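You operate a simulated robot arm through the tools that you are given. There is no shell and no other tool. Be economical: measure what you need, move in short steps, check, and stop when the job is done.

The job below is to be done with a simulated robot arm. You get a single attempt, and the scene is never put back.

JOB
Tip the nuts into the blue bowl and fold them in slowly.
Fine: wooden stirrer, no streaks, batter not knocked flat; cup and stirrer back; the PLAIN bowl stays untouched. Set down upright: orange cup, wooden stirrer.

The check looks at the end state, three seconds after you hand in, the way a careful person would. Anything else that was tipped, shoved, dropped, spilled or broken makes it a failure. Flat cloth is picked up by pressing the open fingertips on it (5 to 10 N) and closing them slowly along it; thin cloth reads only 2 to 8 mm in the jaws.

ROBOT AND FRAMES
A 7-joint arm with a two-finger parallel gripper, fixed in place. Base frame: the origin is at the foot of the arm, x ahead of it, y to its left, z up; the work surface is at about z = 0.86. Units: m, rad, N and s.
With the tool pointing down near the work surface it reaches from about 0.32 to 0.74 m from the base axis. Its first joint turns from -2.007 to 2.007 rad. Payload 3.91 kg.
Tool frame: the origin (TCP) lies between the finger pads and is the grasp point; the fingertips stand 0.03 m ahead of it; z points along the fingers, y is the line along which they close. The gripper opens to 0.11 m. The fingers are 0.02 m wide and 0.01 m thick; the gripper's body (0.048 by 0.112 m) begins 0.055 m behind the TCP.
Orientation is that of the tool frame in the base frame, as [roll, pitch, yaw] about the fixed x, y, z axes, in that order (R = Rz(yaw) Ry(pitch) Rx(roll)). With the fingers straight down and closing along the base's y, the tool's x points along the base's -x, its y along +y and its z along -z.

CONTROLS
- The arm moves only by the tool drive_tool. Its argument "series" is a list of rows, each an object of numbers (a shift or turn left out is 0, a gripper value left out holds the last): "tx", "ty", "tz": the shift along the base's x, y, z in units of 250 mm (1.0 is 250 mm); "wx", "wy", "wz": the turn, a rotation vector about the base's x, y, z in units of 120 degrees (1.0 is 120 degrees); "fingers": the finger opening in m, from 0 to 0.11. In form: [{"tx": .., "ty": .., "tz": .., "wx": .., "wy": .., "wz": .., "fingers": ..}, ...]. A call has 1 to 20 rows; each row is the pose to reach, as a shift and turn from the pose commanded when the call began. A call with a number of a shift or a turn outside -1 to 1 is refused whole. A row lasts 0.2 s, in which the tool goes at most 0.05 m and 0.15 rad; a call with a longer step from one row to the next is refused whole, and so is a gripper value outside its range. A pose out of reach is approached as far as the arm can. The call stops where the force on the tool passes 40 N (or 10 N more than at its start, if that is more) or the arm is blocked; 0.2 s more then pass. The fingers move at their own pace (about 0.108 m/s each) and stop on an object; they squeeze with about 44 N. The grip force told is the motor's: it shows also when the fingers shut on nothing. Time passes only in rows, and 0.2 s behind the last, so rows that repeat a pose let the fingers close. It gives the time, the measured TCP pose, the force on the tool (base axes), the opening and the grip force at its end, in the units of the frame above (readings bear some noise), with the torque about the TCP (base axes, N m) and any sound that the robot's microphone picked up.
- Cameras (640 x 400 px; columns grow to the right, rows downward): "scene" is fixed at [0.0498, -0.4979, 1.6825]; the picture's right is [0.51, -0.86, 0.00], its down [-0.60, -0.36, -0.71] and it looks along [0.61, 0.36, -0.70] (base axes); focal length 346 px, centre (320, 200). "wrist" rides on the gripper at [0.072, 0.017, -0.103] in the tool frame; the picture's right is [-0.23, 0.97, 0.00], its down [-0.76, -0.18, -0.62] and it looks along [-0.61, -0.14, 0.78] (tool axes); focal length 222 px, centre (320, 200).
- snapshot(camera): a new picture of that camera. It takes no simulated time.
- raise_lower(by): slides the trunk up (or, below 0, down) by that many m; the arm rides with it, the base frame stays. It gives what a move gives, with no picture.
- probe_pixels(camera, pixels): there is no depth. For up to 12 entries [column, row, z] of the newest picture of that camera ("zoom" is the newest enlarged one), the place [x, y] in the base frame at which the ray of that pixel passes the height z, good to about 0.002 m. It takes no simulated time.
- close_up(camera, box): a new picture of the part [left, top, right, bottom] of that camera's present view, enlarged. It takes no simulated time.
- sign_off(): hands the job in; it is judged then, once.

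Go step by step. Measure first, check grasps and placings, and put right what went wrong. The budget is 80 turns and 34 pictures, counting those below and the enlarged ones. Unless the task says otherwise, let go and move clear before handing in, and close with one line.

The tools are called after "Emit:" as name(argument=value, ...) on one line, values as JSON. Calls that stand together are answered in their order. drive_tool: Moves the arm, as the interface text tells. Its arguments: {"type":"object","properties":{"series":{"type":"array"}},"required":["series"]} The other tools are called the same way: raise_lower (by) slides the trunk up or down; snapshot (camera) takes a picture; probe_pixels (camera, pixels) gives the place at which the rays of pixels pass given heights; close_up (camera, box) takes an enlarged picture of a part of a camera's view; sign_off () hands the job in.

At the start:

```text
t: 0.0
tool_pos: [0.4701, 0.0273, 1.2718]
orientation: [3.141, 0.0, -3.141]
ft_force: [0.4, 0.4, -0.1]
torque: [-0.01, 0.02, 0.02]
gripper_width: 0.1101
finger_force: 0.0
trunk travel left (down, up): [-0.85, 0.14]
```

scene: 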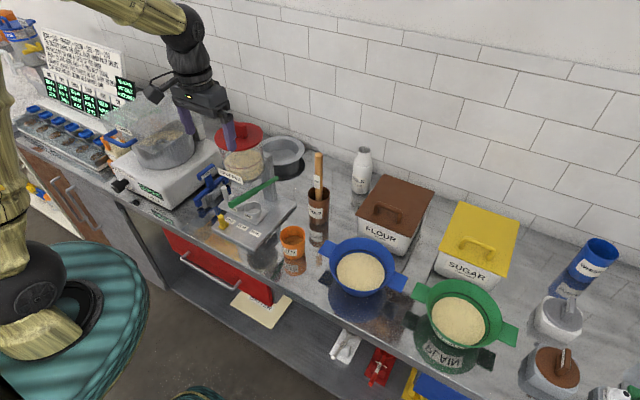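
wrist: 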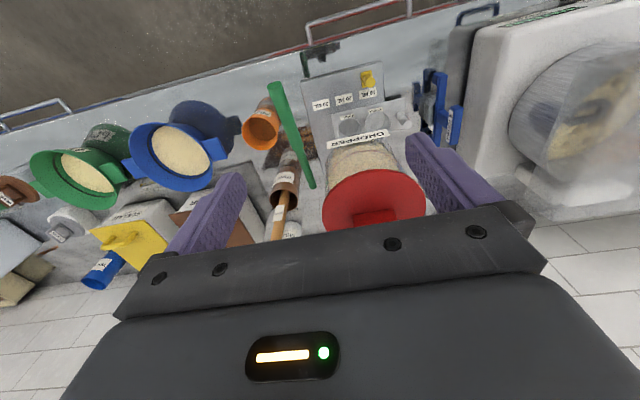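

The scene shows the orange cup near (292,250), the blue bowl at (361,273), the wooden stirrer in a brown holder at (318,190), and a notice board at (85,65). I'll enlarge the work area and the board.

Emit:
close_up(camera="scene", box=[250, 140, 430, 310])

Emit:
close_up(camera="scene", box=[0, 0, 150, 120])

Emit:
close_up(camera="scene", box=[180, 110, 330, 280])

```text
2.35 times, centred on (340, 225) of scene
```

zoom: 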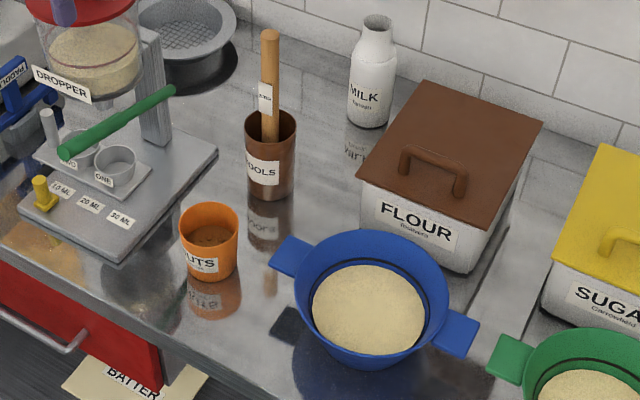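

```text
3.33 times, centred on (75, 60) of scene
```

zoom: 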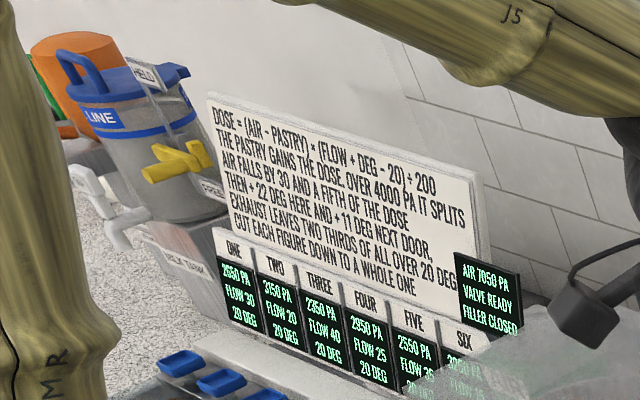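

```text
2.35 times, centred on (255, 195) of scene
```

zoom: 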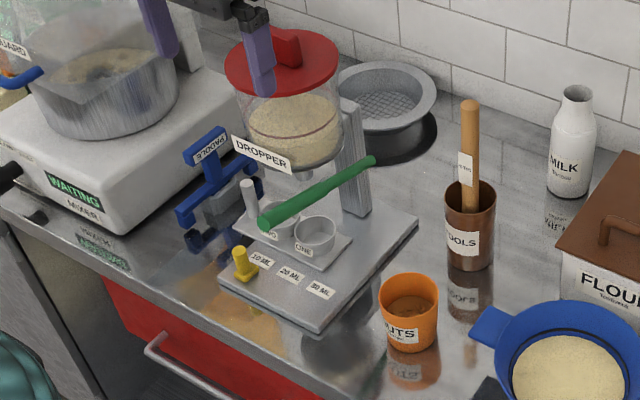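

The board concerns another job. Now I measure the cup, the stirrer in its holder, and the blue bowl.

Emit:
probe_pixels(camera="scene", pixels=[[292.8, 258, 0.86], [292.8, 235.5, 0.93], [280, 235.5, 0.93], [305.5, 235.5, 0.93], [319, 222, 0.86], [319, 193, 0.96], [308, 193, 0.96], [330, 193, 0.96], [318.7, 154, 1.1], [361.7, 264, 0.94], [329, 264, 0.94], [394.5, 264, 0.94]])

Emit:
close_up(camera="scene", box=[270, 215, 350, 265])

Emit:
close_up(camera="scene", box=[310, 225, 414, 290])

Emit:
close_up(camera="scene", box=[280, 145, 376, 205])

```text
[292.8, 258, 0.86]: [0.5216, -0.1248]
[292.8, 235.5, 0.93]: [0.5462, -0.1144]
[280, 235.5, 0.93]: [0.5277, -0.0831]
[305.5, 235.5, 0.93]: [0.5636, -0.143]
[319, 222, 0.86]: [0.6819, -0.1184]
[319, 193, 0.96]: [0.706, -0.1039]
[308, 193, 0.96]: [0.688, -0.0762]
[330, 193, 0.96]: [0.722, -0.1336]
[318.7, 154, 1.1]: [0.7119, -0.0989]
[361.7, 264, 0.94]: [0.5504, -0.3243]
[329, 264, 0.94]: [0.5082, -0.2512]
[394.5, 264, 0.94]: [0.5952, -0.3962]
```

```text
8.00 times, centred on (310, 240) of scene
```

zoom: 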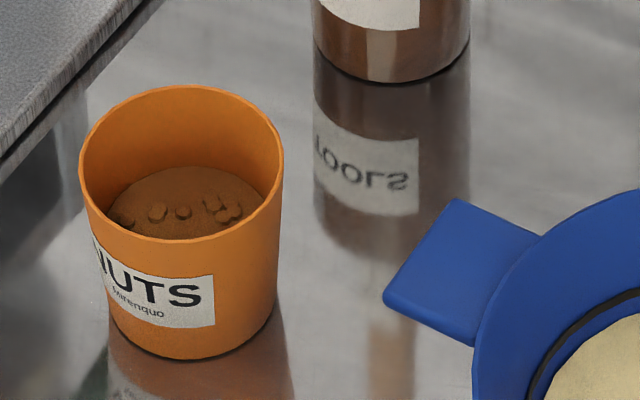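

```text
6.15 times, centred on (362, 258) of scene
```

zoom: 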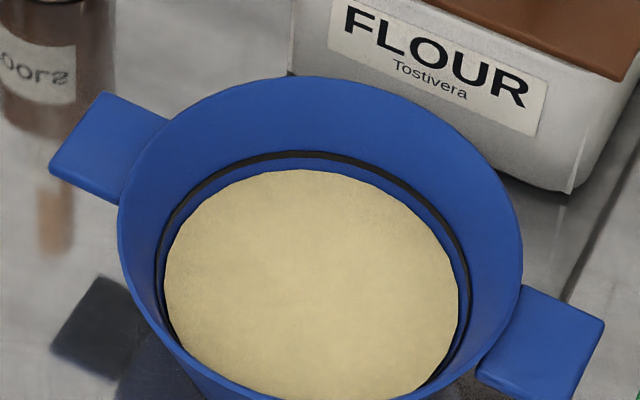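

```text
6.67 times, centred on (328, 175) of scene
```

zoom: 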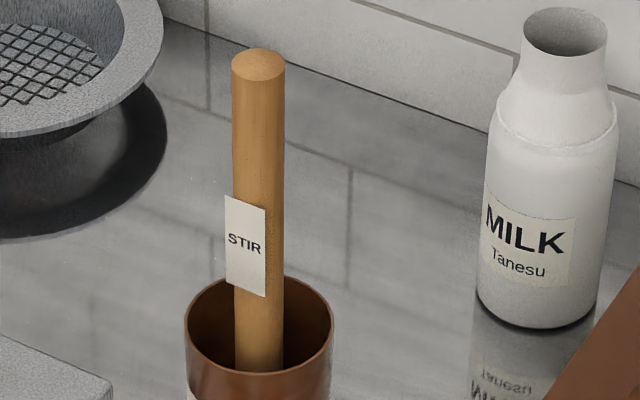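

I've worked out these estimates:
- **Cup:** at (0.540,-0.120), rim z about 0.937, radius about 0.035.
- **Holder:** at (0.692,-0.115), rim z about 0.969. The stirrer top is at z about 1.114 and its handle is about 21 mm thick.
- **Bowl:** I still need its rim height.

I'll move the wrist over to view the bowl and the cup from above.

Emit:
drive_tool(series=[{"tx": -0.05, "ty": -0.16}, {"tx": -0.1, "ty": -0.32}, {"tx": -0.15, "ty": -0.48}, {"tx": -0.2, "ty": -0.64}, {"tx": -0.25, "ty": -0.8}, {"tx": -0.28, "ty": -0.96}, {"tx": -0.28, "ty": -0.96}])

Emit:
snapshot(camera="wrist")

```text
t: 1.6
tool_pos: [0.4007, -0.2116, 1.2728]
orientation: [-3.141, 0.001, -3.141]
ft_force: [-0.4, -0.6, 1.2]
torque: [0.0, -0.02, -0.01]
gripper_width: 0.1102
finger_force: 0.1
trunk travel left (down, up): [-0.85, 0.14]
```

```text
25 pictures are left
```

wrist: 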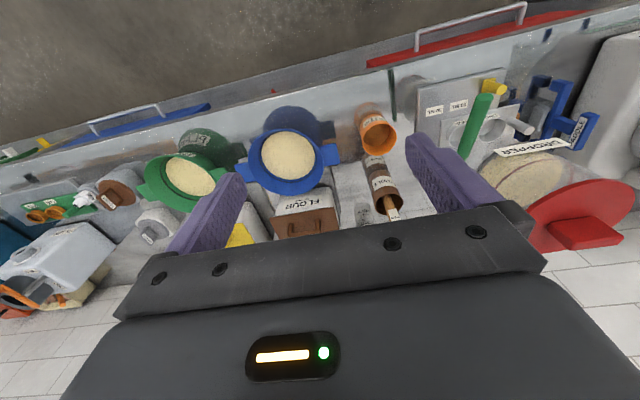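

The bowl is at (288,160) and the cup at (377,132) in the wrist view. I'll enlarge that part for a parallax measurement.

Emit:
close_up(camera="wrist", box=[230, 90, 422, 210])

```text
3.33 times, centred on (326, 150) of wrist
```

zoom: 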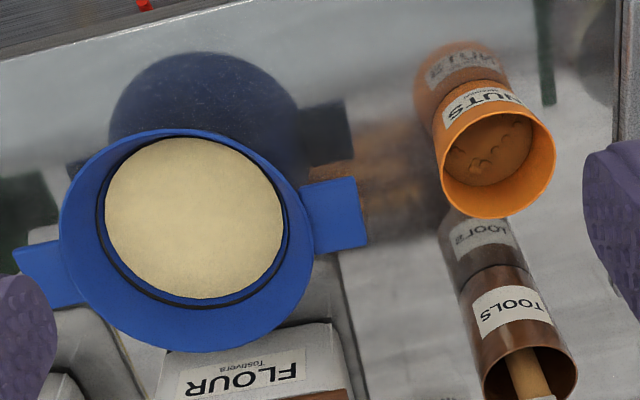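

Emit:
probe_pixels(camera="zoom", pixels=[[186, 240, 0.94], [186, 240, 0.97], [186, 240, 1.0], [194, 219, 0.9], [194, 219, 0.93], [58, 240, 0.97], [314, 240, 0.97], [497, 161, 0.937], [497, 161, 0.95], [340, 213, 0.95], [42, 276, 0.95], [532, 375, 0.969]])

Emit:
probe_pixels(camera="scene", pixels=[[362, 263, 0.94], [362, 263, 0.97], [362, 263, 1.0], [360.8, 271.7, 0.9], [360.8, 271.7, 0.93], [360.8, 271.7, 0.96], [292.6, 235.3, 0.937], [318.8, 193.9, 0.969], [318.7, 154.75, 1.114], [329.1, 263, 0.97], [394.8, 263, 0.97]])

```text
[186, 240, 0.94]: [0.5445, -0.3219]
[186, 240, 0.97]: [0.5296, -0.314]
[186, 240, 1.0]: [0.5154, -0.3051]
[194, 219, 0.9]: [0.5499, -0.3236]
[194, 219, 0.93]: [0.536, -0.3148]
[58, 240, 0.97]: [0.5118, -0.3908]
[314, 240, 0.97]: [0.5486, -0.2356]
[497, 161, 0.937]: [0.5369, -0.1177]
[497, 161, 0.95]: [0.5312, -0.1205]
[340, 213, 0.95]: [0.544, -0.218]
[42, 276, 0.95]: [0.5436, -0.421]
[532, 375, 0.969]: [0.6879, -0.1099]
```

```text
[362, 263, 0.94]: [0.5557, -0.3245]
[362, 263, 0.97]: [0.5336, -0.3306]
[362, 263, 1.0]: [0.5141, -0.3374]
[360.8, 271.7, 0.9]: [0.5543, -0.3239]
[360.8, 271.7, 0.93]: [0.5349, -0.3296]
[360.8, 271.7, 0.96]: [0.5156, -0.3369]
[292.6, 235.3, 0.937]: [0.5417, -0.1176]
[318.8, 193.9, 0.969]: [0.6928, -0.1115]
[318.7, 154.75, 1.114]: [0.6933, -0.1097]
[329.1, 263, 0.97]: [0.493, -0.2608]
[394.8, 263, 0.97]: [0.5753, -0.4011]
```

Measured results:
- **Bowl:** centre about (0.550,-0.322), rim z about 0.938, batter z about 0.90.
- **Cup:** (0.540,-0.118).
- **Stirrer:** (0.692,-0.111).

Before I grasp anything, I'll rehearse the pouring tilt in free space to see what the wrist can reach.

Emit:
drive_tool(series=[{"tx": 0.05, "ty": -0.03, "wy": -0.066}, {"tx": 0.1, "ty": -0.06, "wy": -0.132}, {"tx": 0.15, "ty": -0.09, "wy": -0.198}, {"tx": 0.2, "ty": -0.12, "wy": -0.264}, {"tx": 0.25, "ty": -0.15, "wy": -0.33}, {"tx": 0.3, "ty": -0.18, "wy": -0.396}, {"tx": 0.35, "ty": -0.21, "wy": -0.462}, {"tx": 0.4, "ty": -0.24, "wy": -0.528}, {"tx": 0.45, "ty": -0.27, "wy": -0.594}, {"tx": 0.5, "ty": -0.3, "wy": -0.66}, {"tx": 0.55, "ty": -0.33, "wy": -0.726}, {"tx": 0.6, "ty": -0.36, "wy": -0.792}, {"tx": 0.6, "ty": -0.36, "wy": -0.858}, {"tx": 0.6, "ty": -0.36, "wy": -0.924}, {"tx": 0.6, "ty": -0.36, "wy": -0.99}, {"tx": 0.6, "ty": -0.36, "wy": -0.99}])

Emit:
snapshot(camera="scene")

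```text
t: 5.0
tool_pos: [0.5507, -0.3028, 1.2729]
orientation: [-0.002, 1.065, -0.002]
ft_force: [-0.3, 0.2, -0.4]
torque: [0.01, -0.01, -0.01]
gripper_width: 0.11
finger_force: 0.1
trunk travel left (down, up): [-0.85, 0.14]
```

```text
23 pictures are left
```

scene: 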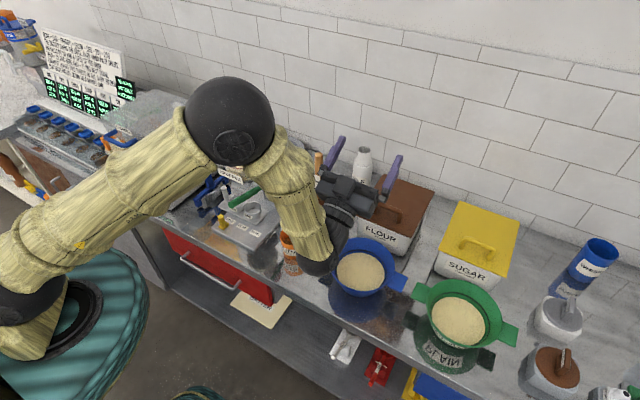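

The 119° tilt is reachable. I'll enlarge the hand to see whether a camera housing hangs below it, because it has to clear the bowl rim.

Emit:
close_up(camera="scene", box=[260, 130, 420, 290])

```text
2.50 times, centred on (340, 210) of scene
```

zoom: 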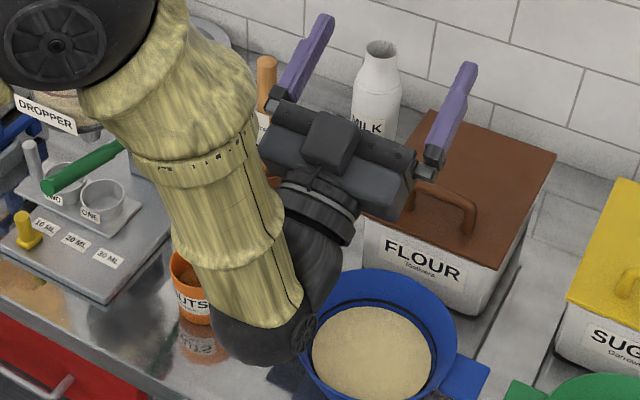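

The hand has no housing hanging below it, so a pitch pour with the TCP at z about 1.07 clears the bowl. I'll straighten the tool and go above the cup at (0.540,-0.118).

Emit:
drive_tool(series=[{"tx": 0.0, "ty": 0.05, "wy": 0.066}, {"tx": 0.0, "ty": 0.1, "wy": 0.132}, {"tx": 0.0, "ty": 0.15, "wy": 0.198}, {"tx": 0.0, "ty": 0.2, "wy": 0.264}, {"tx": 0, "ty": 0.25, "wy": 0.33}, {"tx": 0, "ty": 0.3, "wy": 0.396}, {"tx": 0, "ty": 0.35, "wy": 0.462}, {"tx": 0, "ty": 0.4, "wy": 0.528}, {"tx": 0, "ty": 0.45, "wy": 0.594}, {"tx": 0, "ty": 0.5, "wy": 0.66}, {"tx": 0, "ty": 0.55, "wy": 0.726}, {"tx": -0.02, "ty": 0.6, "wy": 0.792}, {"tx": -0.04, "ty": 0.65, "wy": 0.858}, {"tx": -0.04, "ty": 0.7, "wy": 0.924}, {"tx": -0.04, "ty": 0.734, "wy": 0.99}, {"tx": -0.04, "ty": 0.734, "wy": 0.99, "tz": -0.18}, {"tx": -0.04, "ty": 0.734, "wy": 0.99, "tz": -0.36}, {"tx": -0.04, "ty": 0.734, "wy": 0.99, "tz": -0.54}, {"tx": -0.04, "ty": 0.734, "wy": 0.99, "tz": -0.68}, {"tx": -0.04, "ty": 0.734, "wy": 0.99, "tz": -0.68}])

Emit:
snapshot(camera="wrist")

```text
t: 9.2
tool_pos: [0.5423, -0.1203, 1.0997]
orientation: [3.141, -0.001, 3.14]
ft_force: [0.2, -0.5, 0.4]
torque: [0.0, 0.0, -0.01]
gripper_width: 0.1102
finger_force: 0.1
trunk travel left (down, up): [-0.85, 0.14]
```

```text
21 pictures are left
```

wrist: 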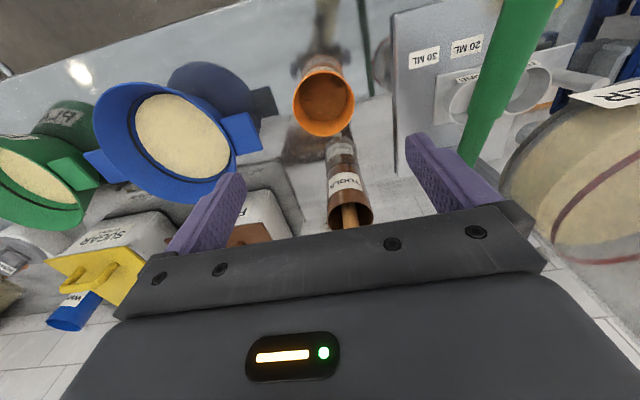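

The cup rim in the wrist view is at (324,102). The green lever's far end at (470,165) looks close to the right finger, so I'll check that and the cup centre.

Emit:
probe_pixels(camera="wrist", pixels=[[324, 102, 0.937], [293, 102, 0.937], [355, 102, 0.937], [471, 160, 0.98], [471, 160, 1.02], [471, 160, 1.06], [520, 10, 0.98], [520, 10, 1.04], [520, 10, 1.1], [405, 95, 0.88]])

Emit:
probe_pixels(camera="scene", pixels=[[275, 181, 0.98], [275, 181, 1.02], [275, 181, 1.06], [235, 206, 0.98], [235, 206, 1.04], [235, 206, 1.1]])

```text
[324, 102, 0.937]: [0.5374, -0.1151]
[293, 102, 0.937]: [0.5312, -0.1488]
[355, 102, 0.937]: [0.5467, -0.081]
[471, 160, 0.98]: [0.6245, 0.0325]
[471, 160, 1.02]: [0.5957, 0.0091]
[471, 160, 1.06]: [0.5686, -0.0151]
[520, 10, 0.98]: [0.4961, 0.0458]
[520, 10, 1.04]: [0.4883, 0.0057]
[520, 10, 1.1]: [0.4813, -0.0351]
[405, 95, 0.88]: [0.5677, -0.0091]
```

```text
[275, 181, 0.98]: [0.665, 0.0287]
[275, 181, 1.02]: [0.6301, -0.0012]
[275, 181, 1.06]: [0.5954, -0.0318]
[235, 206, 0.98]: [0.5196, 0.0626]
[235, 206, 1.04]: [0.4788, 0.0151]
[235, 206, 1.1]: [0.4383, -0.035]
```

The lever sits at y≥0, clear of the hand. The cup centre is confirmed near (0.539,-0.117), so I'll descend and close on it.

Emit:
drive_tool(series=[{"tz": -0.16, "ty": 0.006}, {"tz": -0.32, "ty": 0.008}, {"tz": -0.48, "ty": 0.008}, {"tz": -0.6, "ty": 0.008}, {"tz": -0.7, "ty": 0.008}, {"tz": -0.76, "ty": 0.008}, {"tz": -0.8, "ty": 0.008}, {"tz": -0.8, "ty": 0.008}, {"tz": -0.8, "ty": 0.008, "fingers": 0.08}, {"tz": -0.8, "ty": 0.008, "fingers": 0.07}, {"tz": -0.8, "ty": 0.008, "fingers": 0.06}, {"tz": -0.8, "ty": 0.008, "fingers": 0.05}, {"tz": -0.8, "ty": 0.008, "fingers": 0.05}, {"tz": -0.8, "ty": 0.008, "fingers": 0.05}])

```text
t: 12.2
tool_pos: [0.54, -0.1171, 0.9031]
orientation: [3.141, 0.0, 3.141]
ft_force: [-0.5, 0.7, -0.8]
torque: [0.02, 0.02, 0.01]
gripper_width: 0.0705
finger_force: 43.7
trunk travel left (down, up): [-0.85, 0.14]
```

The cup is held at 70.5 mm with 44 N. I'll lift it gently and check.

Emit:
drive_tool(series=[{"tz": 0.03}, {"tz": 0.1}, {"tz": 0.2}, {"tz": 0.32}, {"tz": 0.44}, {"tz": 0.56}, {"tz": 0.66}, {"tz": 0.7}, {"tz": 0.7}])

Emit:
snapshot(camera="wrist")

```text
t: 14.2
tool_pos: [0.5396, -0.1183, 1.0764]
orientation: [-3.141, -0.002, -3.141]
ft_force: [-0.2, 0.9, -0.6]
torque: [0.01, 0.03, -0.02]
gripper_width: 0.0705
finger_force: 44.0
trunk travel left (down, up): [-0.85, 0.14]
```

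```text
20 pictures are left
```

wrist: 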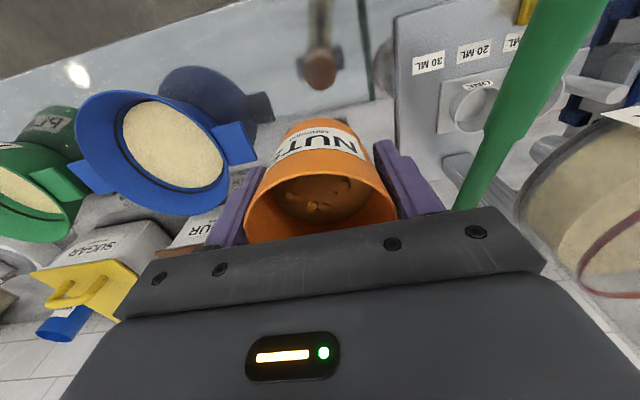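

The cup is secure and the nuts are in it. Next I carry it level to above the bowl.

Emit:
drive_tool(series=[{"ty": -0.03, "tx": 0.01}, {"ty": -0.1, "tx": 0.02}, {"ty": -0.2, "tx": 0.04}, {"ty": -0.3, "tx": 0.05}, {"ty": -0.4, "tx": 0.06}, {"ty": -0.5, "tx": 0.08}, {"ty": -0.6, "tx": 0.1}, {"ty": -0.7, "tx": 0.11}, {"ty": -0.77, "tx": 0.12}, {"ty": -0.81, "tx": 0.12}, {"ty": -0.82, "tx": 0.12}, {"ty": -0.82, "tx": 0.12}])

Emit:
drive_tool(series=[{"wy": -0.03}, {"wy": -0.08}, {"wy": -0.13}, {"wy": -0.18}, {"wy": -0.23}, {"wy": -0.28}, {"wy": -0.33}, {"wy": -0.37}, {"wy": -0.41}, {"wy": -0.45}, {"wy": -0.49}, {"wy": -0.53}, {"wy": -0.57}, {"wy": -0.6}, {"wy": -0.63}, {"wy": -0.66}, {"wy": -0.66}])

Emit:
snapshot(camera="scene")

```text
t: 16.8
tool_pos: [0.571, -0.3219, 1.0765]
orientation: [-3.141, 0.0, 3.141]
ft_force: [-0.2, 0.3, -0.4]
torque: [0.01, -0.01, 0.02]
gripper_width: 0.0702
finger_force: 43.9
trunk travel left (down, up): [-0.85, 0.14]
```

```text
t: 20.4
tool_pos: [0.5709, -0.3218, 1.077]
orientation: [-3.141, 1.383, -3.141]
ft_force: [-0.2, -0.2, -2.2]
torque: [0.01, -0.01, 0.0]
gripper_width: 0.07
finger_force: 44.0
trunk travel left (down, up): [-0.85, 0.14]
```

```text
19 pictures are left
```

scene: 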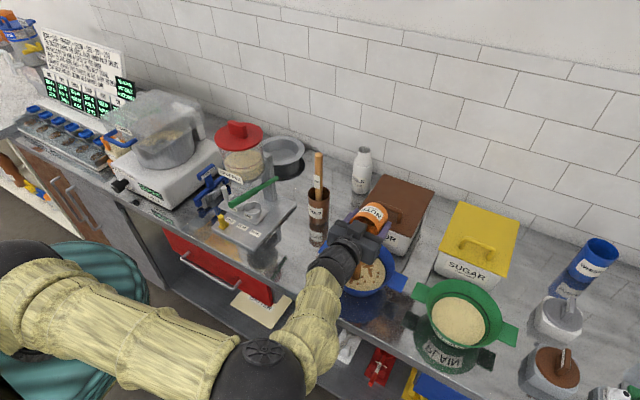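

At 79° of tilt some nuts are already on the batter near (365,275). I'll look closer.

Emit:
close_up(camera="scene", box=[310, 190, 430, 300])

```text
3.64 times, centred on (370, 245) of scene
```

zoom: 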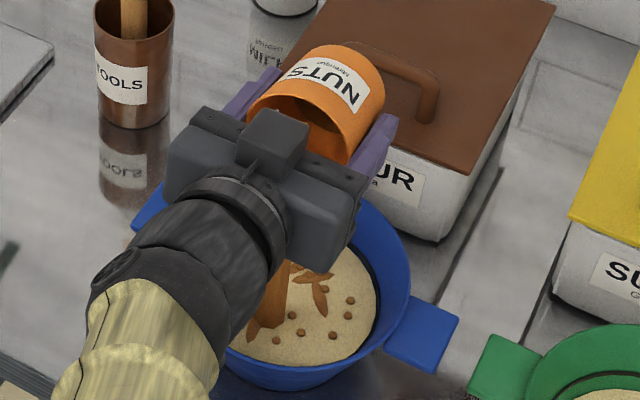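

The nuts are landing inside the bowl. I'll keep tilting slowly to about 120°, which also brings the lip over the bowl's centre.

Emit:
drive_tool(series=[{"wy": -0.03}, {"wy": -0.06}, {"wy": -0.09}, {"wy": -0.12}, {"wy": -0.15}, {"wy": -0.18}, {"wy": -0.21}, {"wy": -0.24}, {"wy": -0.27}, {"wy": -0.3}, {"wy": -0.33}, {"wy": -0.35}, {"wy": -0.35}, {"wy": -0.35}, {"wy": -0.35}, {"wy": -0.35}, {"wy": -0.35}, {"wy": -0.35}])

Emit:
close_up(camera="scene", box=[290, 170, 430, 310])

```text
t: 24.2
tool_pos: [0.5697, -0.3234, 1.0768]
orientation: [0.0, 1.027, 0.0]
ft_force: [0.2, 0.2, -0.7]
torque: [0.02, 0.01, -0.04]
gripper_width: 0.0703
finger_force: 43.9
trunk travel left (down, up): [-0.85, 0.14]
```

```text
2.86 times, centred on (360, 240) of scene
```

zoom: 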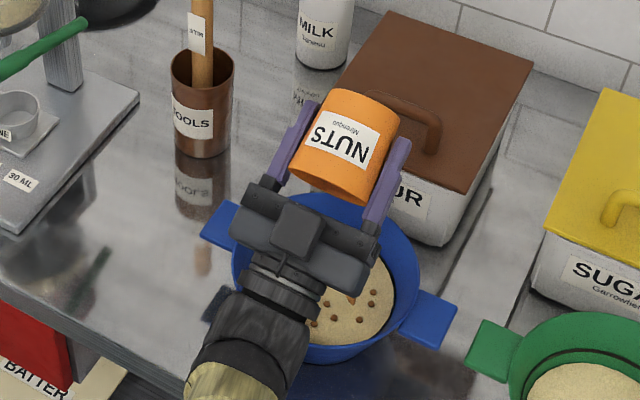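

The tilt is at 121°. I'll use the wrist camera to check whether the cup is empty.

Emit:
close_up(camera="wrist", box=[160, 60, 480, 260])

```text
2.00 times, centred on (320, 160) of wrist
```

zoom: 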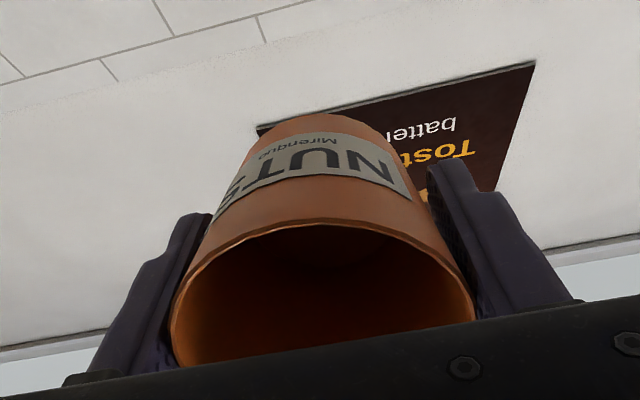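

The cup looks empty. There's also a dark sign on the wall mentioning Tostivera batter, which may give instructions. I'll give a small wiggle over the bowl and view the sign.

Emit:
drive_tool(series=[{"wy": -0.03, "tz": 0.02}, {"wy": -0.06, "tz": 0.04}, {"wy": -0.03, "tz": 0.04}, {"wy": -0.06, "tz": 0.04}, {"wy": -0.06, "tz": 0.04}, {"wy": -0.06, "tz": 0.04}])

Emit:
snapshot(camera="wrist")

```text
t: 25.6
tool_pos: [0.5701, -0.3228, 1.0869]
orientation: [0.001, 0.901, 0.001]
ft_force: [0.3, 0.0, -0.5]
torque: [-0.01, 0.0, -0.02]
gripper_width: 0.0703
finger_force: 44.3
trunk travel left (down, up): [-0.85, 0.14]
```

```text
15 pictures are left
```

wrist: 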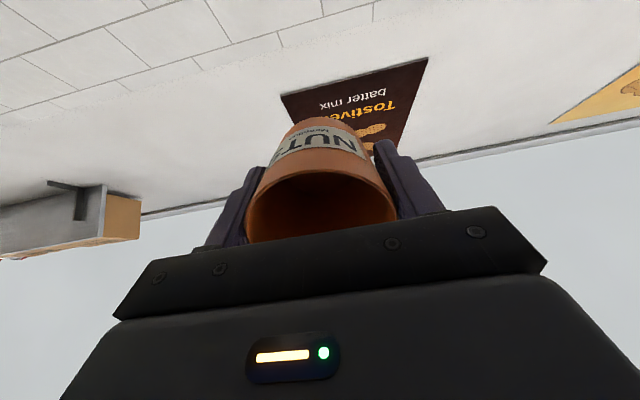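

That sign is only an advert and the cup is empty. I'll right the cup over the bowl.

Emit:
drive_tool(series=[{"wy": 0.03}, {"wy": 0.09}, {"wy": 0.15}, {"wy": 0.21}, {"wy": 0.27}, {"wy": 0.33}, {"wy": 0.39}, {"wy": 0.45}, {"wy": 0.51}, {"wy": 0.57}, {"wy": 0.63}, {"wy": 0.69}, {"wy": 0.75}, {"wy": 0.81}, {"wy": 0.87}, {"wy": 0.92}, {"wy": 0.97}, {"wy": 0.97}])

Emit:
drive_tool(series=[{"wy": 0.05}, {"wy": 0.1, "ty": 0.03}, {"wy": 0.1, "ty": 0.1, "tx": -0.02}, {"wy": 0.1, "ty": 0.22, "tx": -0.04}, {"wy": 0.1, "ty": 0.35, "tx": -0.06}, {"wy": 0.1, "ty": 0.48, "tx": -0.08}, {"wy": 0.1, "ty": 0.6, "tx": -0.1}, {"wy": 0.1, "ty": 0.71, "tx": -0.12}, {"wy": 0.1, "ty": 0.79, "tx": -0.12}, {"wy": 0.1, "ty": 0.82, "tx": -0.12}, {"wy": 0.1, "ty": 0.82, "tx": -0.12}])

Emit:
close_up(camera="scene", box=[250, 170, 430, 310])

```text
t: 29.4
tool_pos: [0.5687, -0.3236, 1.0846]
orientation: [3.141, 0.207, -3.141]
ft_force: [-0.5, -0.5, -1.0]
torque: [0.0, 0.01, 0.0]
gripper_width: 0.0704
finger_force: 44.2
trunk travel left (down, up): [-0.85, 0.14]
```

```text
t: 31.8
tool_pos: [0.5408, -0.1167, 1.0859]
orientation: [3.14, 0.0, 3.141]
ft_force: [1.0, 0.3, -1.0]
torque: [0.01, 0.0, 0.01]
gripper_width: 0.0706
finger_force: 44.1
trunk travel left (down, up): [-0.85, 0.14]
```

```text
2.86 times, centred on (340, 240) of scene
```

zoom: 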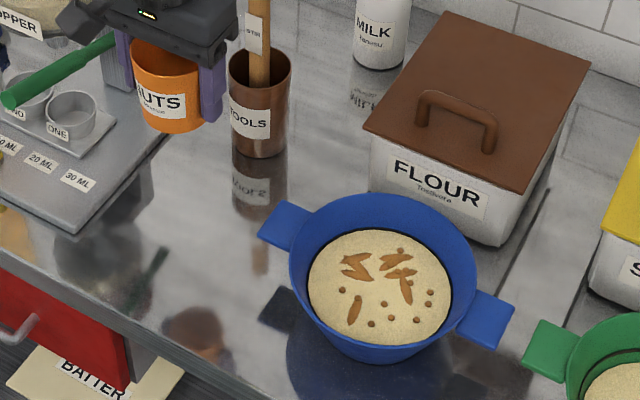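

The nuts and their streaks are all on the batter and the counter is clean. I'll set the cup back where it stood, at the same TCP height, and release.

Emit:
drive_tool(series=[{"tz": -0.1}, {"tz": -0.24}, {"tz": -0.38}, {"tz": -0.5}, {"tz": -0.6}, {"tz": -0.66}, {"tz": -0.7}, {"tz": -0.725}, {"tz": -0.738}, {"tz": -0.738}])

Emit:
drive_tool(series=[{"fingers": 0.075}, {"fingers": 0.085}, {"fingers": 0.1}, {"fingers": 0.11}, {"fingers": 0.11}, {"tz": 0.06}, {"tz": 0.16}, {"tz": 0.3}, {"tz": 0.46}, {"tz": 0.64}, {"tz": 0.82}, {"tz": 0.96}, {"tz": 1.0}, {"tz": 1.0}])

```text
t: 34.0
tool_pos: [0.5417, -0.1162, 0.9032]
orientation: [-3.139, 0.005, -3.14]
ft_force: [-0.1, -0.8, 28.0]
torque: [0.14, 0.09, -0.03]
gripper_width: 0.0706
finger_force: 43.6
trunk travel left (down, up): [-0.85, 0.14]
```

```text
t: 37.0
tool_pos: [0.5404, -0.1168, 1.153]
orientation: [3.141, -0.001, 3.141]
ft_force: [0.2, -0.6, 0.4]
torque: [-0.01, -0.03, 0.03]
gripper_width: 0.1101
finger_force: 0.0
trunk travel left (down, up): [-0.85, 0.14]
```

The cup is down and released. Next I go above the stirrer handle, with the tips clear of its top at z 1.114.

Emit:
drive_tool(series=[{"tz": 0.12}, {"tz": 0.16, "tx": 0.1}, {"tz": 0.16, "tx": 0.25, "ty": 0.01}, {"tz": 0.16, "tx": 0.4, "ty": 0.02}, {"tz": 0.16, "tx": 0.52, "ty": 0.022}, {"tz": 0.16, "tx": 0.6, "ty": 0.022}, {"tz": 0.16, "tx": 0.608, "ty": 0.022}, {"tz": 0.16, "tx": 0.608, "ty": 0.022}])

Emit:
snapshot(camera="wrist")

Emit:
close_up(camera="scene", box=[250, 100, 410, 260])

```text
t: 38.8
tool_pos: [0.6921, -0.1113, 1.192]
orientation: [3.141, -0.001, 3.141]
ft_force: [0.1, -0.2, 0.0]
torque: [0.0, 0.01, 0.01]
gripper_width: 0.1099
finger_force: 0.0
trunk travel left (down, up): [-0.85, 0.14]
```

```text
13 pictures are left
```

wrist: 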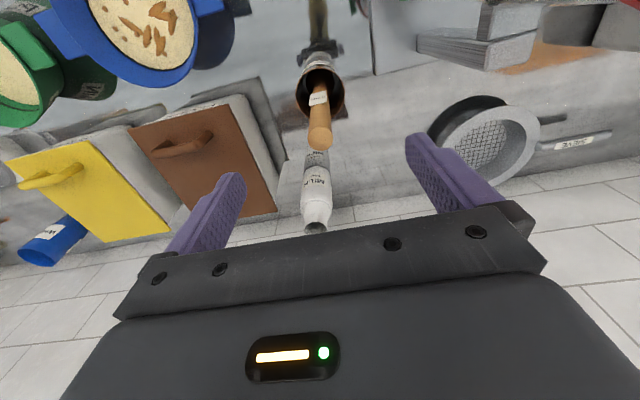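

```text
2.50 times, centred on (330, 180) of scene
```

zoom: 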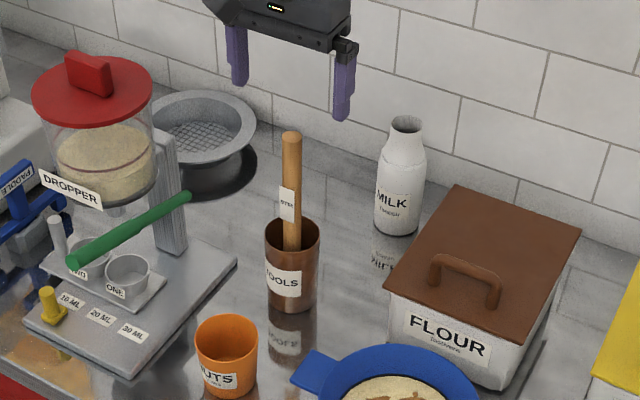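

Emit:
probe_pixels(camera="wrist", pixels=[[320, 140, 1.114], [308, 140, 1.114], [332, 140, 1.114], [319, 75, 0.969], [317, 98, 1.02]])

Emit:
drive_tool(series=[{"tz": -0.1}, {"tz": -0.2}, {"tz": -0.28}, {"tz": -0.35}, {"tz": -0.4}, {"tz": -0.43}, {"tz": -0.43}])

```text
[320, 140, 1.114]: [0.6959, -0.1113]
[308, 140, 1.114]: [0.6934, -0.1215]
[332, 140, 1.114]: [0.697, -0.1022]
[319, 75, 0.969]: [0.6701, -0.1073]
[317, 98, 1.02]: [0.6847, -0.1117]
```

```text
t: 40.4
tool_pos: [0.6921, -0.1119, 1.0832]
orientation: [3.142, 0.0, 3.141]
ft_force: [0.1, -0.2, 0.1]
torque: [-0.01, -0.02, 0.01]
gripper_width: 0.1099
finger_force: 0.1
trunk travel left (down, up): [-0.85, 0.14]
```

The handle is at (0.693,-0.111), between the fingers, which sit above its tag. Closing gently.

Emit:
drive_tool(series=[{"fingers": 0.08}, {"fingers": 0.06}, {"fingers": 0.045}, {"fingers": 0.035}, {"fingers": 0.028}, {"fingers": 0.022}, {"fingers": 0.018}, {"fingers": 0.012}, {"fingers": 0.01}, {"fingers": 0.01}])

Emit:
drive_tool(series=[{"tz": 0.02}, {"tz": 0.08}, {"tz": 0.16}, {"tz": 0.26}, {"tz": 0.36}, {"tz": 0.46}, {"tz": 0.54}, {"tz": 0.6}, {"tz": 0.6}])

Emit:
close_up(camera="scene", box=[250, 80, 410, 240])

```text
t: 42.6
tool_pos: [0.6924, -0.1106, 1.0823]
orientation: [-3.141, 0.002, -3.14]
ft_force: [-0.3, -0.2, 0.1]
torque: [0.08, -0.02, 0.07]
gripper_width: 0.0209
finger_force: 44.2
trunk travel left (down, up): [-0.85, 0.14]
```

```text
t: 44.6
tool_pos: [0.6915, -0.1106, 1.2338]
orientation: [3.141, 0.0, -3.142]
ft_force: [-1.1, -0.4, -0.7]
torque: [-0.02, 0.04, 0.01]
gripper_width: 0.021
finger_force: 44.1
trunk travel left (down, up): [-0.85, 0.14]
```

```text
2.50 times, centred on (330, 160) of scene
```

zoom: 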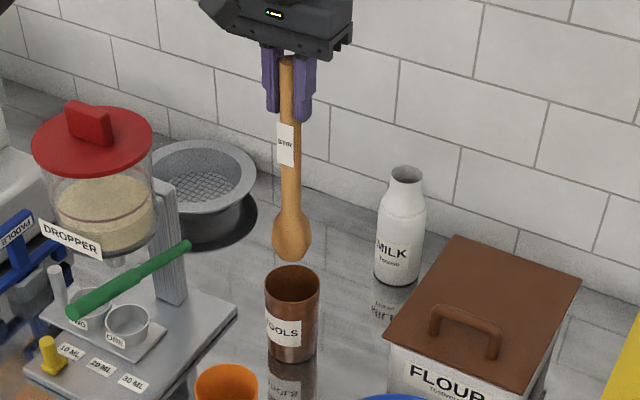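

The stirrer is free and hangs straight, with its spoon tip about 0.225 m below the TCP. I'll carry it toward the front, around the flour box, to above the bowl centre.

Emit:
drive_tool(series=[{"tx": -0.04}, {"tx": -0.12, "ty": -0.02}, {"tx": -0.22, "ty": -0.05}, {"tx": -0.32, "ty": -0.1}, {"tx": -0.42, "ty": -0.16}, {"tx": -0.5, "ty": -0.23}, {"tx": -0.54, "ty": -0.32}, {"tx": -0.56, "ty": -0.43}, {"tx": -0.568, "ty": -0.54}, {"tx": -0.568, "ty": -0.65}, {"tx": -0.568, "ty": -0.75}, {"tx": -0.568, "ty": -0.82}, {"tx": -0.568, "ty": -0.846}, {"tx": -0.568, "ty": -0.846}])

Emit:
close_up(camera="scene", box=[280, 150, 440, 310])

```text
t: 47.6
tool_pos: [0.5489, -0.3235, 1.2353]
orientation: [-3.141, 0.0, -3.141]
ft_force: [0.2, -0.5, -1.2]
torque: [-0.07, 0.01, -0.01]
gripper_width: 0.021
finger_force: 43.8
trunk travel left (down, up): [-0.85, 0.14]
```

```text
2.50 times, centred on (360, 230) of scene
```

zoom: 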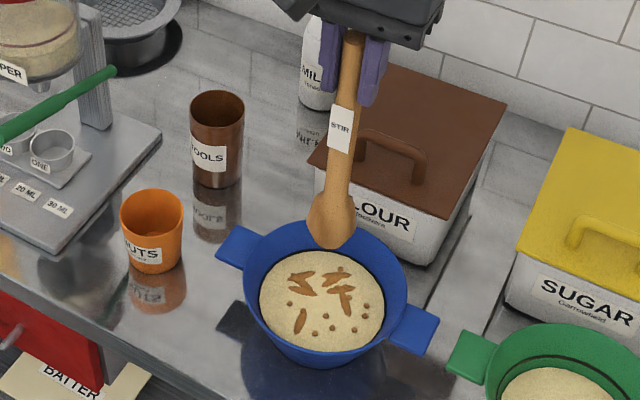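

The spoon is centred over the bowl; its head is about 45 mm wide and the batter radius about 64 mm. I'll lower it slowly into the batter and watch the force.

Emit:
drive_tool(series=[{"tz": -0.06}, {"tz": -0.12}, {"tz": -0.18}, {"tz": -0.24}, {"tz": -0.29}, {"tz": -0.33}, {"tz": -0.36}, {"tz": -0.39}, {"tz": -0.42}, {"tz": -0.44}, {"tz": -0.46}, {"tz": -0.47}, {"tz": -0.48}, {"tz": -0.48}])

Emit:
close_up(camera="scene", box=[310, 200, 420, 310])

```text
t: 50.6
tool_pos: [0.5508, -0.3223, 1.1144]
orientation: [-3.14, 0.001, 3.141]
ft_force: [0.4, -0.7, -0.3]
torque: [-0.1, -0.05, -0.04]
gripper_width: 0.0207
finger_force: 43.7
trunk travel left (down, up): [-0.85, 0.14]
```

```text
3.64 times, centred on (365, 255) of scene
```

zoom: 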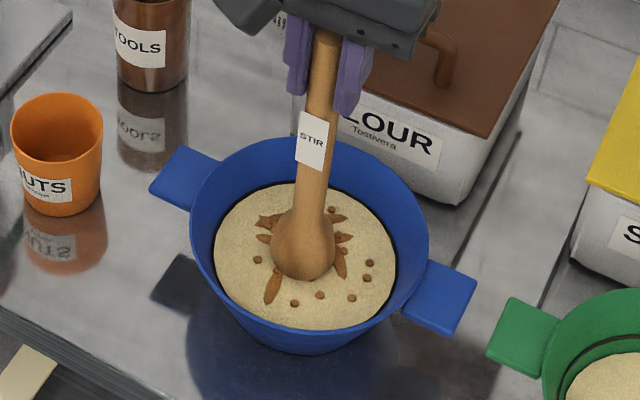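

Only the tip is in the batter and there's no contact force. I'll go 10 mm deeper, checking for the bowl floor.

Emit:
drive_tool(series=[{"tz": -0.01}, {"tz": -0.02}, {"tz": -0.03}, {"tz": -0.04}, {"tz": -0.04}])

```text
t: 51.8
tool_pos: [0.5493, -0.3223, 1.1039]
orientation: [-3.141, 0.0, -3.14]
ft_force: [-0.1, -0.7, -1.2]
torque: [-0.07, 0.0, -0.02]
gripper_width: 0.0208
finger_force: 44.2
trunk travel left (down, up): [-0.85, 0.14]
```

The tip is near z 0.879 with no floor contact. First slow fold: a circle of radius 28 mm at about 5 cm/s.

Emit:
drive_tool(series=[{"tx": 0.05, "ty": 0}, {"tx": 0.09, "ty": 0.0}, {"tx": 0.112, "ty": 0.0}, {"tx": 0.1052, "ty": 0.0383}, {"tx": 0.0858, "ty": 0.072}, {"tx": 0.056, "ty": 0.097}, {"tx": 0.0194, "ty": 0.1103}, {"tx": -0.0194, "ty": 0.1103}, {"tx": -0.056, "ty": 0.097}, {"tx": -0.0858, "ty": 0.072}, {"tx": -0.1052, "ty": 0.0383}, {"tx": -0.112, "ty": 0}, {"tx": -0.1052, "ty": -0.0383}, {"tx": -0.0858, "ty": -0.072}, {"tx": -0.056, "ty": -0.097}, {"tx": -0.0194, "ty": -0.1103}, {"tx": 0.0194, "ty": -0.1103}, {"tx": 0.056, "ty": -0.097}, {"tx": 0.0858, "ty": -0.072}, {"tx": 0.1052, "ty": -0.0383}])

Emit:
close_up(camera="scene", box=[310, 200, 420, 310])

```text
t: 56.0
tool_pos: [0.5777, -0.3328, 1.1052]
orientation: [-3.14, 0.001, 3.141]
ft_force: [-0.1, -1.0, -1.2]
torque: [-0.07, -0.04, -0.01]
gripper_width: 0.0205
finger_force: 44.3
trunk travel left (down, up): [-0.85, 0.14]
```

```text
3.64 times, centred on (365, 255) of scene
```

zoom: 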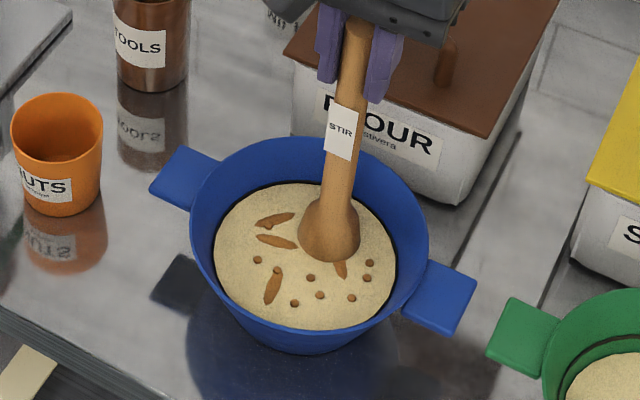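

The streaks are thinning: (275,220), (277,241), (273,287) and (341,268) remain. I'll run two more slow turns on the same circle.

Emit:
drive_tool(series=[{"tx": 0.0068, "ty": 0.0383}, {"tx": 0, "ty": 0.0766}, {"tx": -0.0194, "ty": 0.1103}, {"tx": -0.0492, "ty": 0.1353}, {"tx": -0.0858, "ty": 0.1486}, {"tx": -0.1246, "ty": 0.1486}, {"tx": -0.1612, "ty": 0.1353}, {"tx": -0.191, "ty": 0.1103}, {"tx": -0.2104, "ty": 0.0766}, {"tx": -0.2172, "ty": 0.0383}, {"tx": -0.2104, "ty": 0}, {"tx": -0.191, "ty": -0.0337}, {"tx": -0.1612, "ty": -0.0587}, {"tx": -0.1246, "ty": -0.072}, {"tx": -0.0858, "ty": -0.072}, {"tx": -0.0492, "ty": -0.0587}, {"tx": -0.0194, "ty": -0.0337}, {"tx": 0, "ty": 0}])

Emit:
drive_tool(series=[{"tx": 0.0068, "ty": 0.0383}, {"tx": 0, "ty": 0.0766}, {"tx": -0.0194, "ty": 0.1103}, {"tx": -0.0492, "ty": 0.1353}, {"tx": -0.0858, "ty": 0.1486}, {"tx": -0.1246, "ty": 0.1486}, {"tx": -0.1612, "ty": 0.1353}, {"tx": -0.191, "ty": 0.1103}, {"tx": -0.2104, "ty": 0.0766}, {"tx": -0.2172, "ty": 0.0383}, {"tx": -0.2104, "ty": 0}, {"tx": -0.191, "ty": -0.0337}, {"tx": -0.1612, "ty": -0.0587}, {"tx": -0.1246, "ty": -0.072}, {"tx": -0.0858, "ty": -0.072}, {"tx": -0.0492, "ty": -0.0587}, {"tx": -0.0194, "ty": -0.0337}, {"tx": 0, "ty": 0}])

Emit:
close_up(camera="scene", box=[310, 200, 420, 310])

```text
t: 59.8
tool_pos: [0.5786, -0.3322, 1.1048]
orientation: [3.141, 0.0, -3.141]
ft_force: [-0.3, 0.0, -1.0]
torque: [-0.09, -0.01, 0.03]
gripper_width: 0.0207
finger_force: 44.5
trunk travel left (down, up): [-0.85, 0.14]
```

```text
t: 63.6
tool_pos: [0.5765, -0.3328, 1.1051]
orientation: [3.141, -0.001, -3.141]
ft_force: [0.4, -0.5, -1.1]
torque: [-0.03, 0.01, 0.0]
gripper_width: 0.0206
finger_force: 44.1
trunk travel left (down, up): [-0.85, 0.14]
```

```text
3.64 times, centred on (365, 255) of scene
```

zoom: 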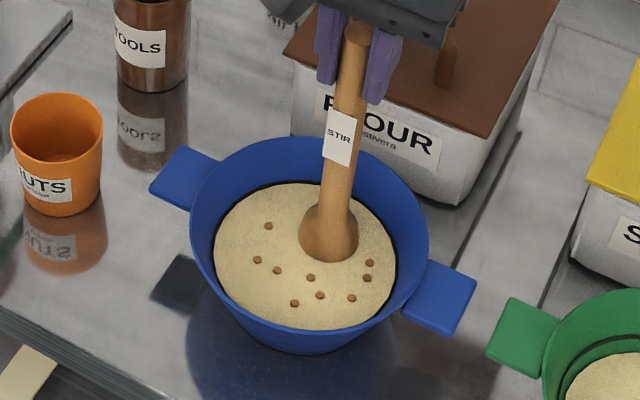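

No streaks are visible now, only nut pieces, so I'll stop stirring before it overmixes. I'll bring the spoon to centre, lift it slowly, let it drip, and look at the part it was hiding.

Emit:
drive_tool(series=[{"tx": -0.035, "ty": 0.013}, {"tx": -0.07, "ty": 0.026}, {"tx": -0.105, "ty": 0.038}, {"tx": -0.105, "ty": 0.038, "tz": 0.03}, {"tx": -0.105, "ty": 0.038, "tz": 0.06}, {"tx": -0.105, "ty": 0.038, "tz": 0.09}, {"tx": -0.105, "ty": 0.038, "tz": 0.12}, {"tx": -0.105, "ty": 0.038, "tz": 0.16}, {"tx": -0.105, "ty": 0.038, "tz": 0.2}, {"tx": -0.105, "ty": 0.038, "tz": 0.26}, {"tx": -0.105, "ty": 0.038, "tz": 0.33}, {"tx": -0.105, "ty": 0.038, "tz": 0.4}, {"tx": -0.105, "ty": 0.038, "tz": 0.46}, {"tx": -0.105, "ty": 0.038, "tz": 0.52}, {"tx": -0.105, "ty": 0.038, "tz": 0.52}, {"tx": -0.105, "ty": 0.038, "tz": 0.52}, {"tx": -0.105, "ty": 0.038, "tz": 0.52}, {"tx": -0.105, "ty": 0.038, "tz": 0.52}])

Emit:
close_up(camera="scene", box=[310, 200, 420, 310])

```text
t: 67.4
tool_pos: [0.5498, -0.3239, 1.233]
orientation: [-3.141, 0.001, -3.141]
ft_force: [-0.6, 0.3, 0.4]
torque: [0.14, 0.03, 0.02]
gripper_width: 0.0204
finger_force: 44.0
trunk travel left (down, up): [-0.85, 0.14]
```

```text
3.64 times, centred on (365, 255) of scene
```

zoom: 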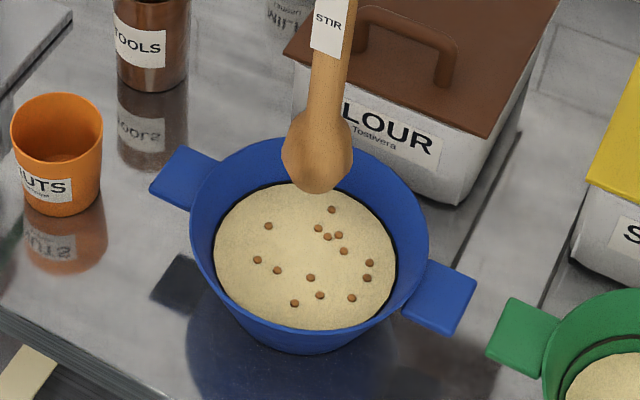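

The batter is streak-free and the nuts are folded in. I'll return the stirrer along the same path to above its holder.

Emit:
drive_tool(series=[{"ty": 0.03, "tz": 0.03}, {"ty": 0.1, "tz": 0.04}, {"ty": 0.2, "tz": 0.04}, {"ty": 0.31, "tz": 0.04}, {"tx": 0.01, "ty": 0.42, "tz": 0.04}, {"tx": 0.03, "ty": 0.53, "tz": 0.04}, {"tx": 0.07, "ty": 0.62, "tz": 0.04}, {"tx": 0.15, "ty": 0.69, "tz": 0.04}, {"tx": 0.25, "ty": 0.75, "tz": 0.04}, {"tx": 0.35, "ty": 0.8, "tz": 0.04}, {"tx": 0.45, "ty": 0.83, "tz": 0.04}, {"tx": 0.53, "ty": 0.845, "tz": 0.04}, {"tx": 0.568, "ty": 0.846, "tz": 0.04}, {"tx": 0.568, "ty": 0.846, "tz": 0.04}, {"tx": 0.568, "ty": 0.846, "tz": 0.04}])

Emit:
close_up(camera="scene", box=[250, 80, 410, 240])

Emit:
close_up(camera="wrist", box=[240, 0, 400, 200])

```text
t: 70.6
tool_pos: [0.6926, -0.112, 1.2431]
orientation: [-3.14, 0.0, 3.141]
ft_force: [-0.1, -0.1, -0.6]
torque: [0.17, 0.02, 0.02]
gripper_width: 0.0205
finger_force: 44.0
trunk travel left (down, up): [-0.85, 0.14]
```

```text
2.50 times, centred on (330, 160) of scene
```

zoom: 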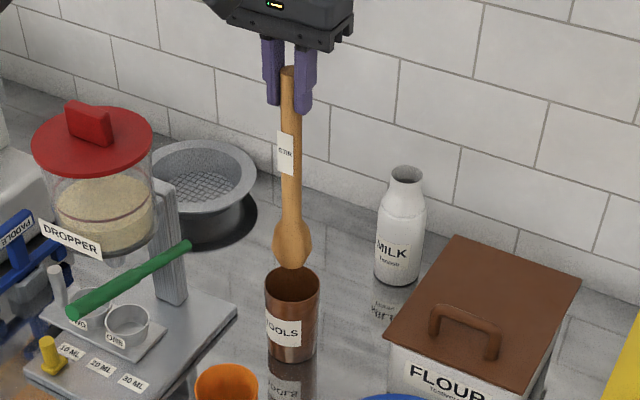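

```text
2.00 times, centred on (320, 100) of wrist
```

zoom: 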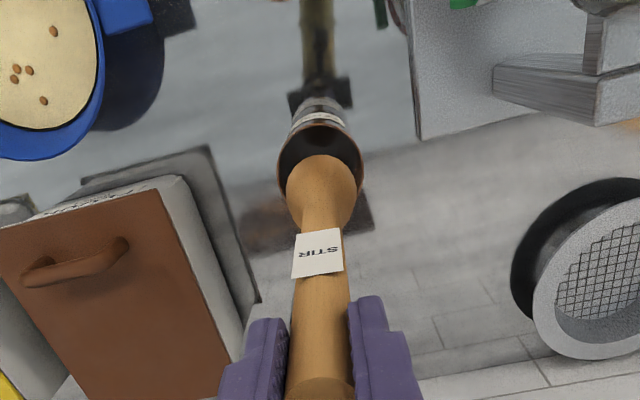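

The stirrer slid about 2 cm down in the grip but still hangs straight over the holder mouth. I'll lower it into the holder and slow down near the floor, expecting contact at TCP z about 1.106.

Emit:
drive_tool(series=[{"tz": -0.05}, {"tz": -0.12}, {"tz": -0.19}, {"tz": -0.26}, {"tz": -0.33}, {"tz": -0.39}, {"tz": -0.44}, {"tz": -0.47}, {"tz": -0.49}, {"tz": -0.5}, {"tz": -0.5}])

Emit:
close_up(camera="scene", box=[270, 110, 370, 230])

```text
t: 73.0
tool_pos: [0.6922, -0.1133, 1.1198]
orientation: [-3.141, 0.001, -3.141]
ft_force: [0.8, 0.1, -0.1]
torque: [0.19, -0.03, 0.01]
gripper_width: 0.0207
finger_force: 44.2
trunk travel left (down, up): [-0.85, 0.14]
```

```text
3.33 times, centred on (320, 170) of scene
```

zoom: 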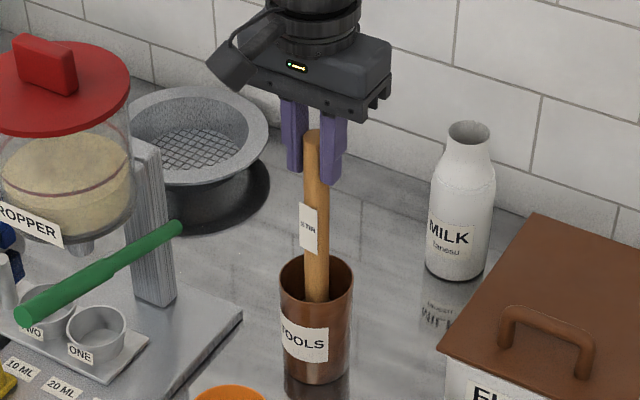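

It's inside the holder with no contact yet. I'll go on in 2 mm steps until the force shows the floor.

Emit:
drive_tool(series=[{"tz": -0.01}, {"tz": -0.02}, {"tz": -0.03}, {"tz": -0.04}, {"tz": -0.046}, {"tz": -0.046}])

```text
t: 74.4
tool_pos: [0.6919, -0.113, 1.1079]
orientation: [3.141, 0.002, -3.141]
ft_force: [0.3, -1.2, 4.3]
torque: [-0.43, -0.04, 0.03]
gripper_width: 0.0202
finger_force: 44.2
trunk travel left (down, up): [-0.85, 0.14]
```

The force is 4.3 N upward, so the spoon rests on the holder floor. I'll open the fingers slowly.

Emit:
drive_tool(series=[{"tz": -0.004}, {"tz": -0.004, "fingers": 0.024}, {"tz": -0.004, "fingers": 0.028}, {"tz": -0.004, "fingers": 0.034}, {"tz": -0.004, "fingers": 0.042}, {"tz": -0.004, "fingers": 0.055}, {"tz": -0.004, "fingers": 0.075}, {"tz": -0.004, "fingers": 0.09}, {"tz": -0.004, "fingers": 0.09}])

Emit:
close_up(camera="scene", box=[270, 110, 370, 230])

```text
t: 76.4
tool_pos: [0.6906, -0.1108, 1.1068]
orientation: [-3.14, -0.001, 3.141]
ft_force: [0.3, -1.0, -0.6]
torque: [-0.03, -0.01, 0.03]
gripper_width: 0.0901
finger_force: 0.0
trunk travel left (down, up): [-0.85, 0.14]
```

```text
3.33 times, centred on (320, 170) of scene
```

zoom: 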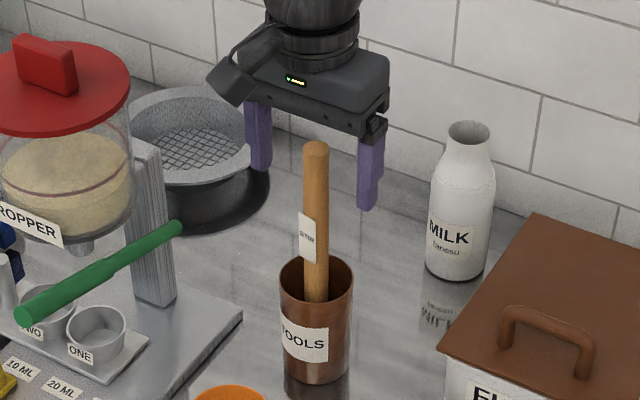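

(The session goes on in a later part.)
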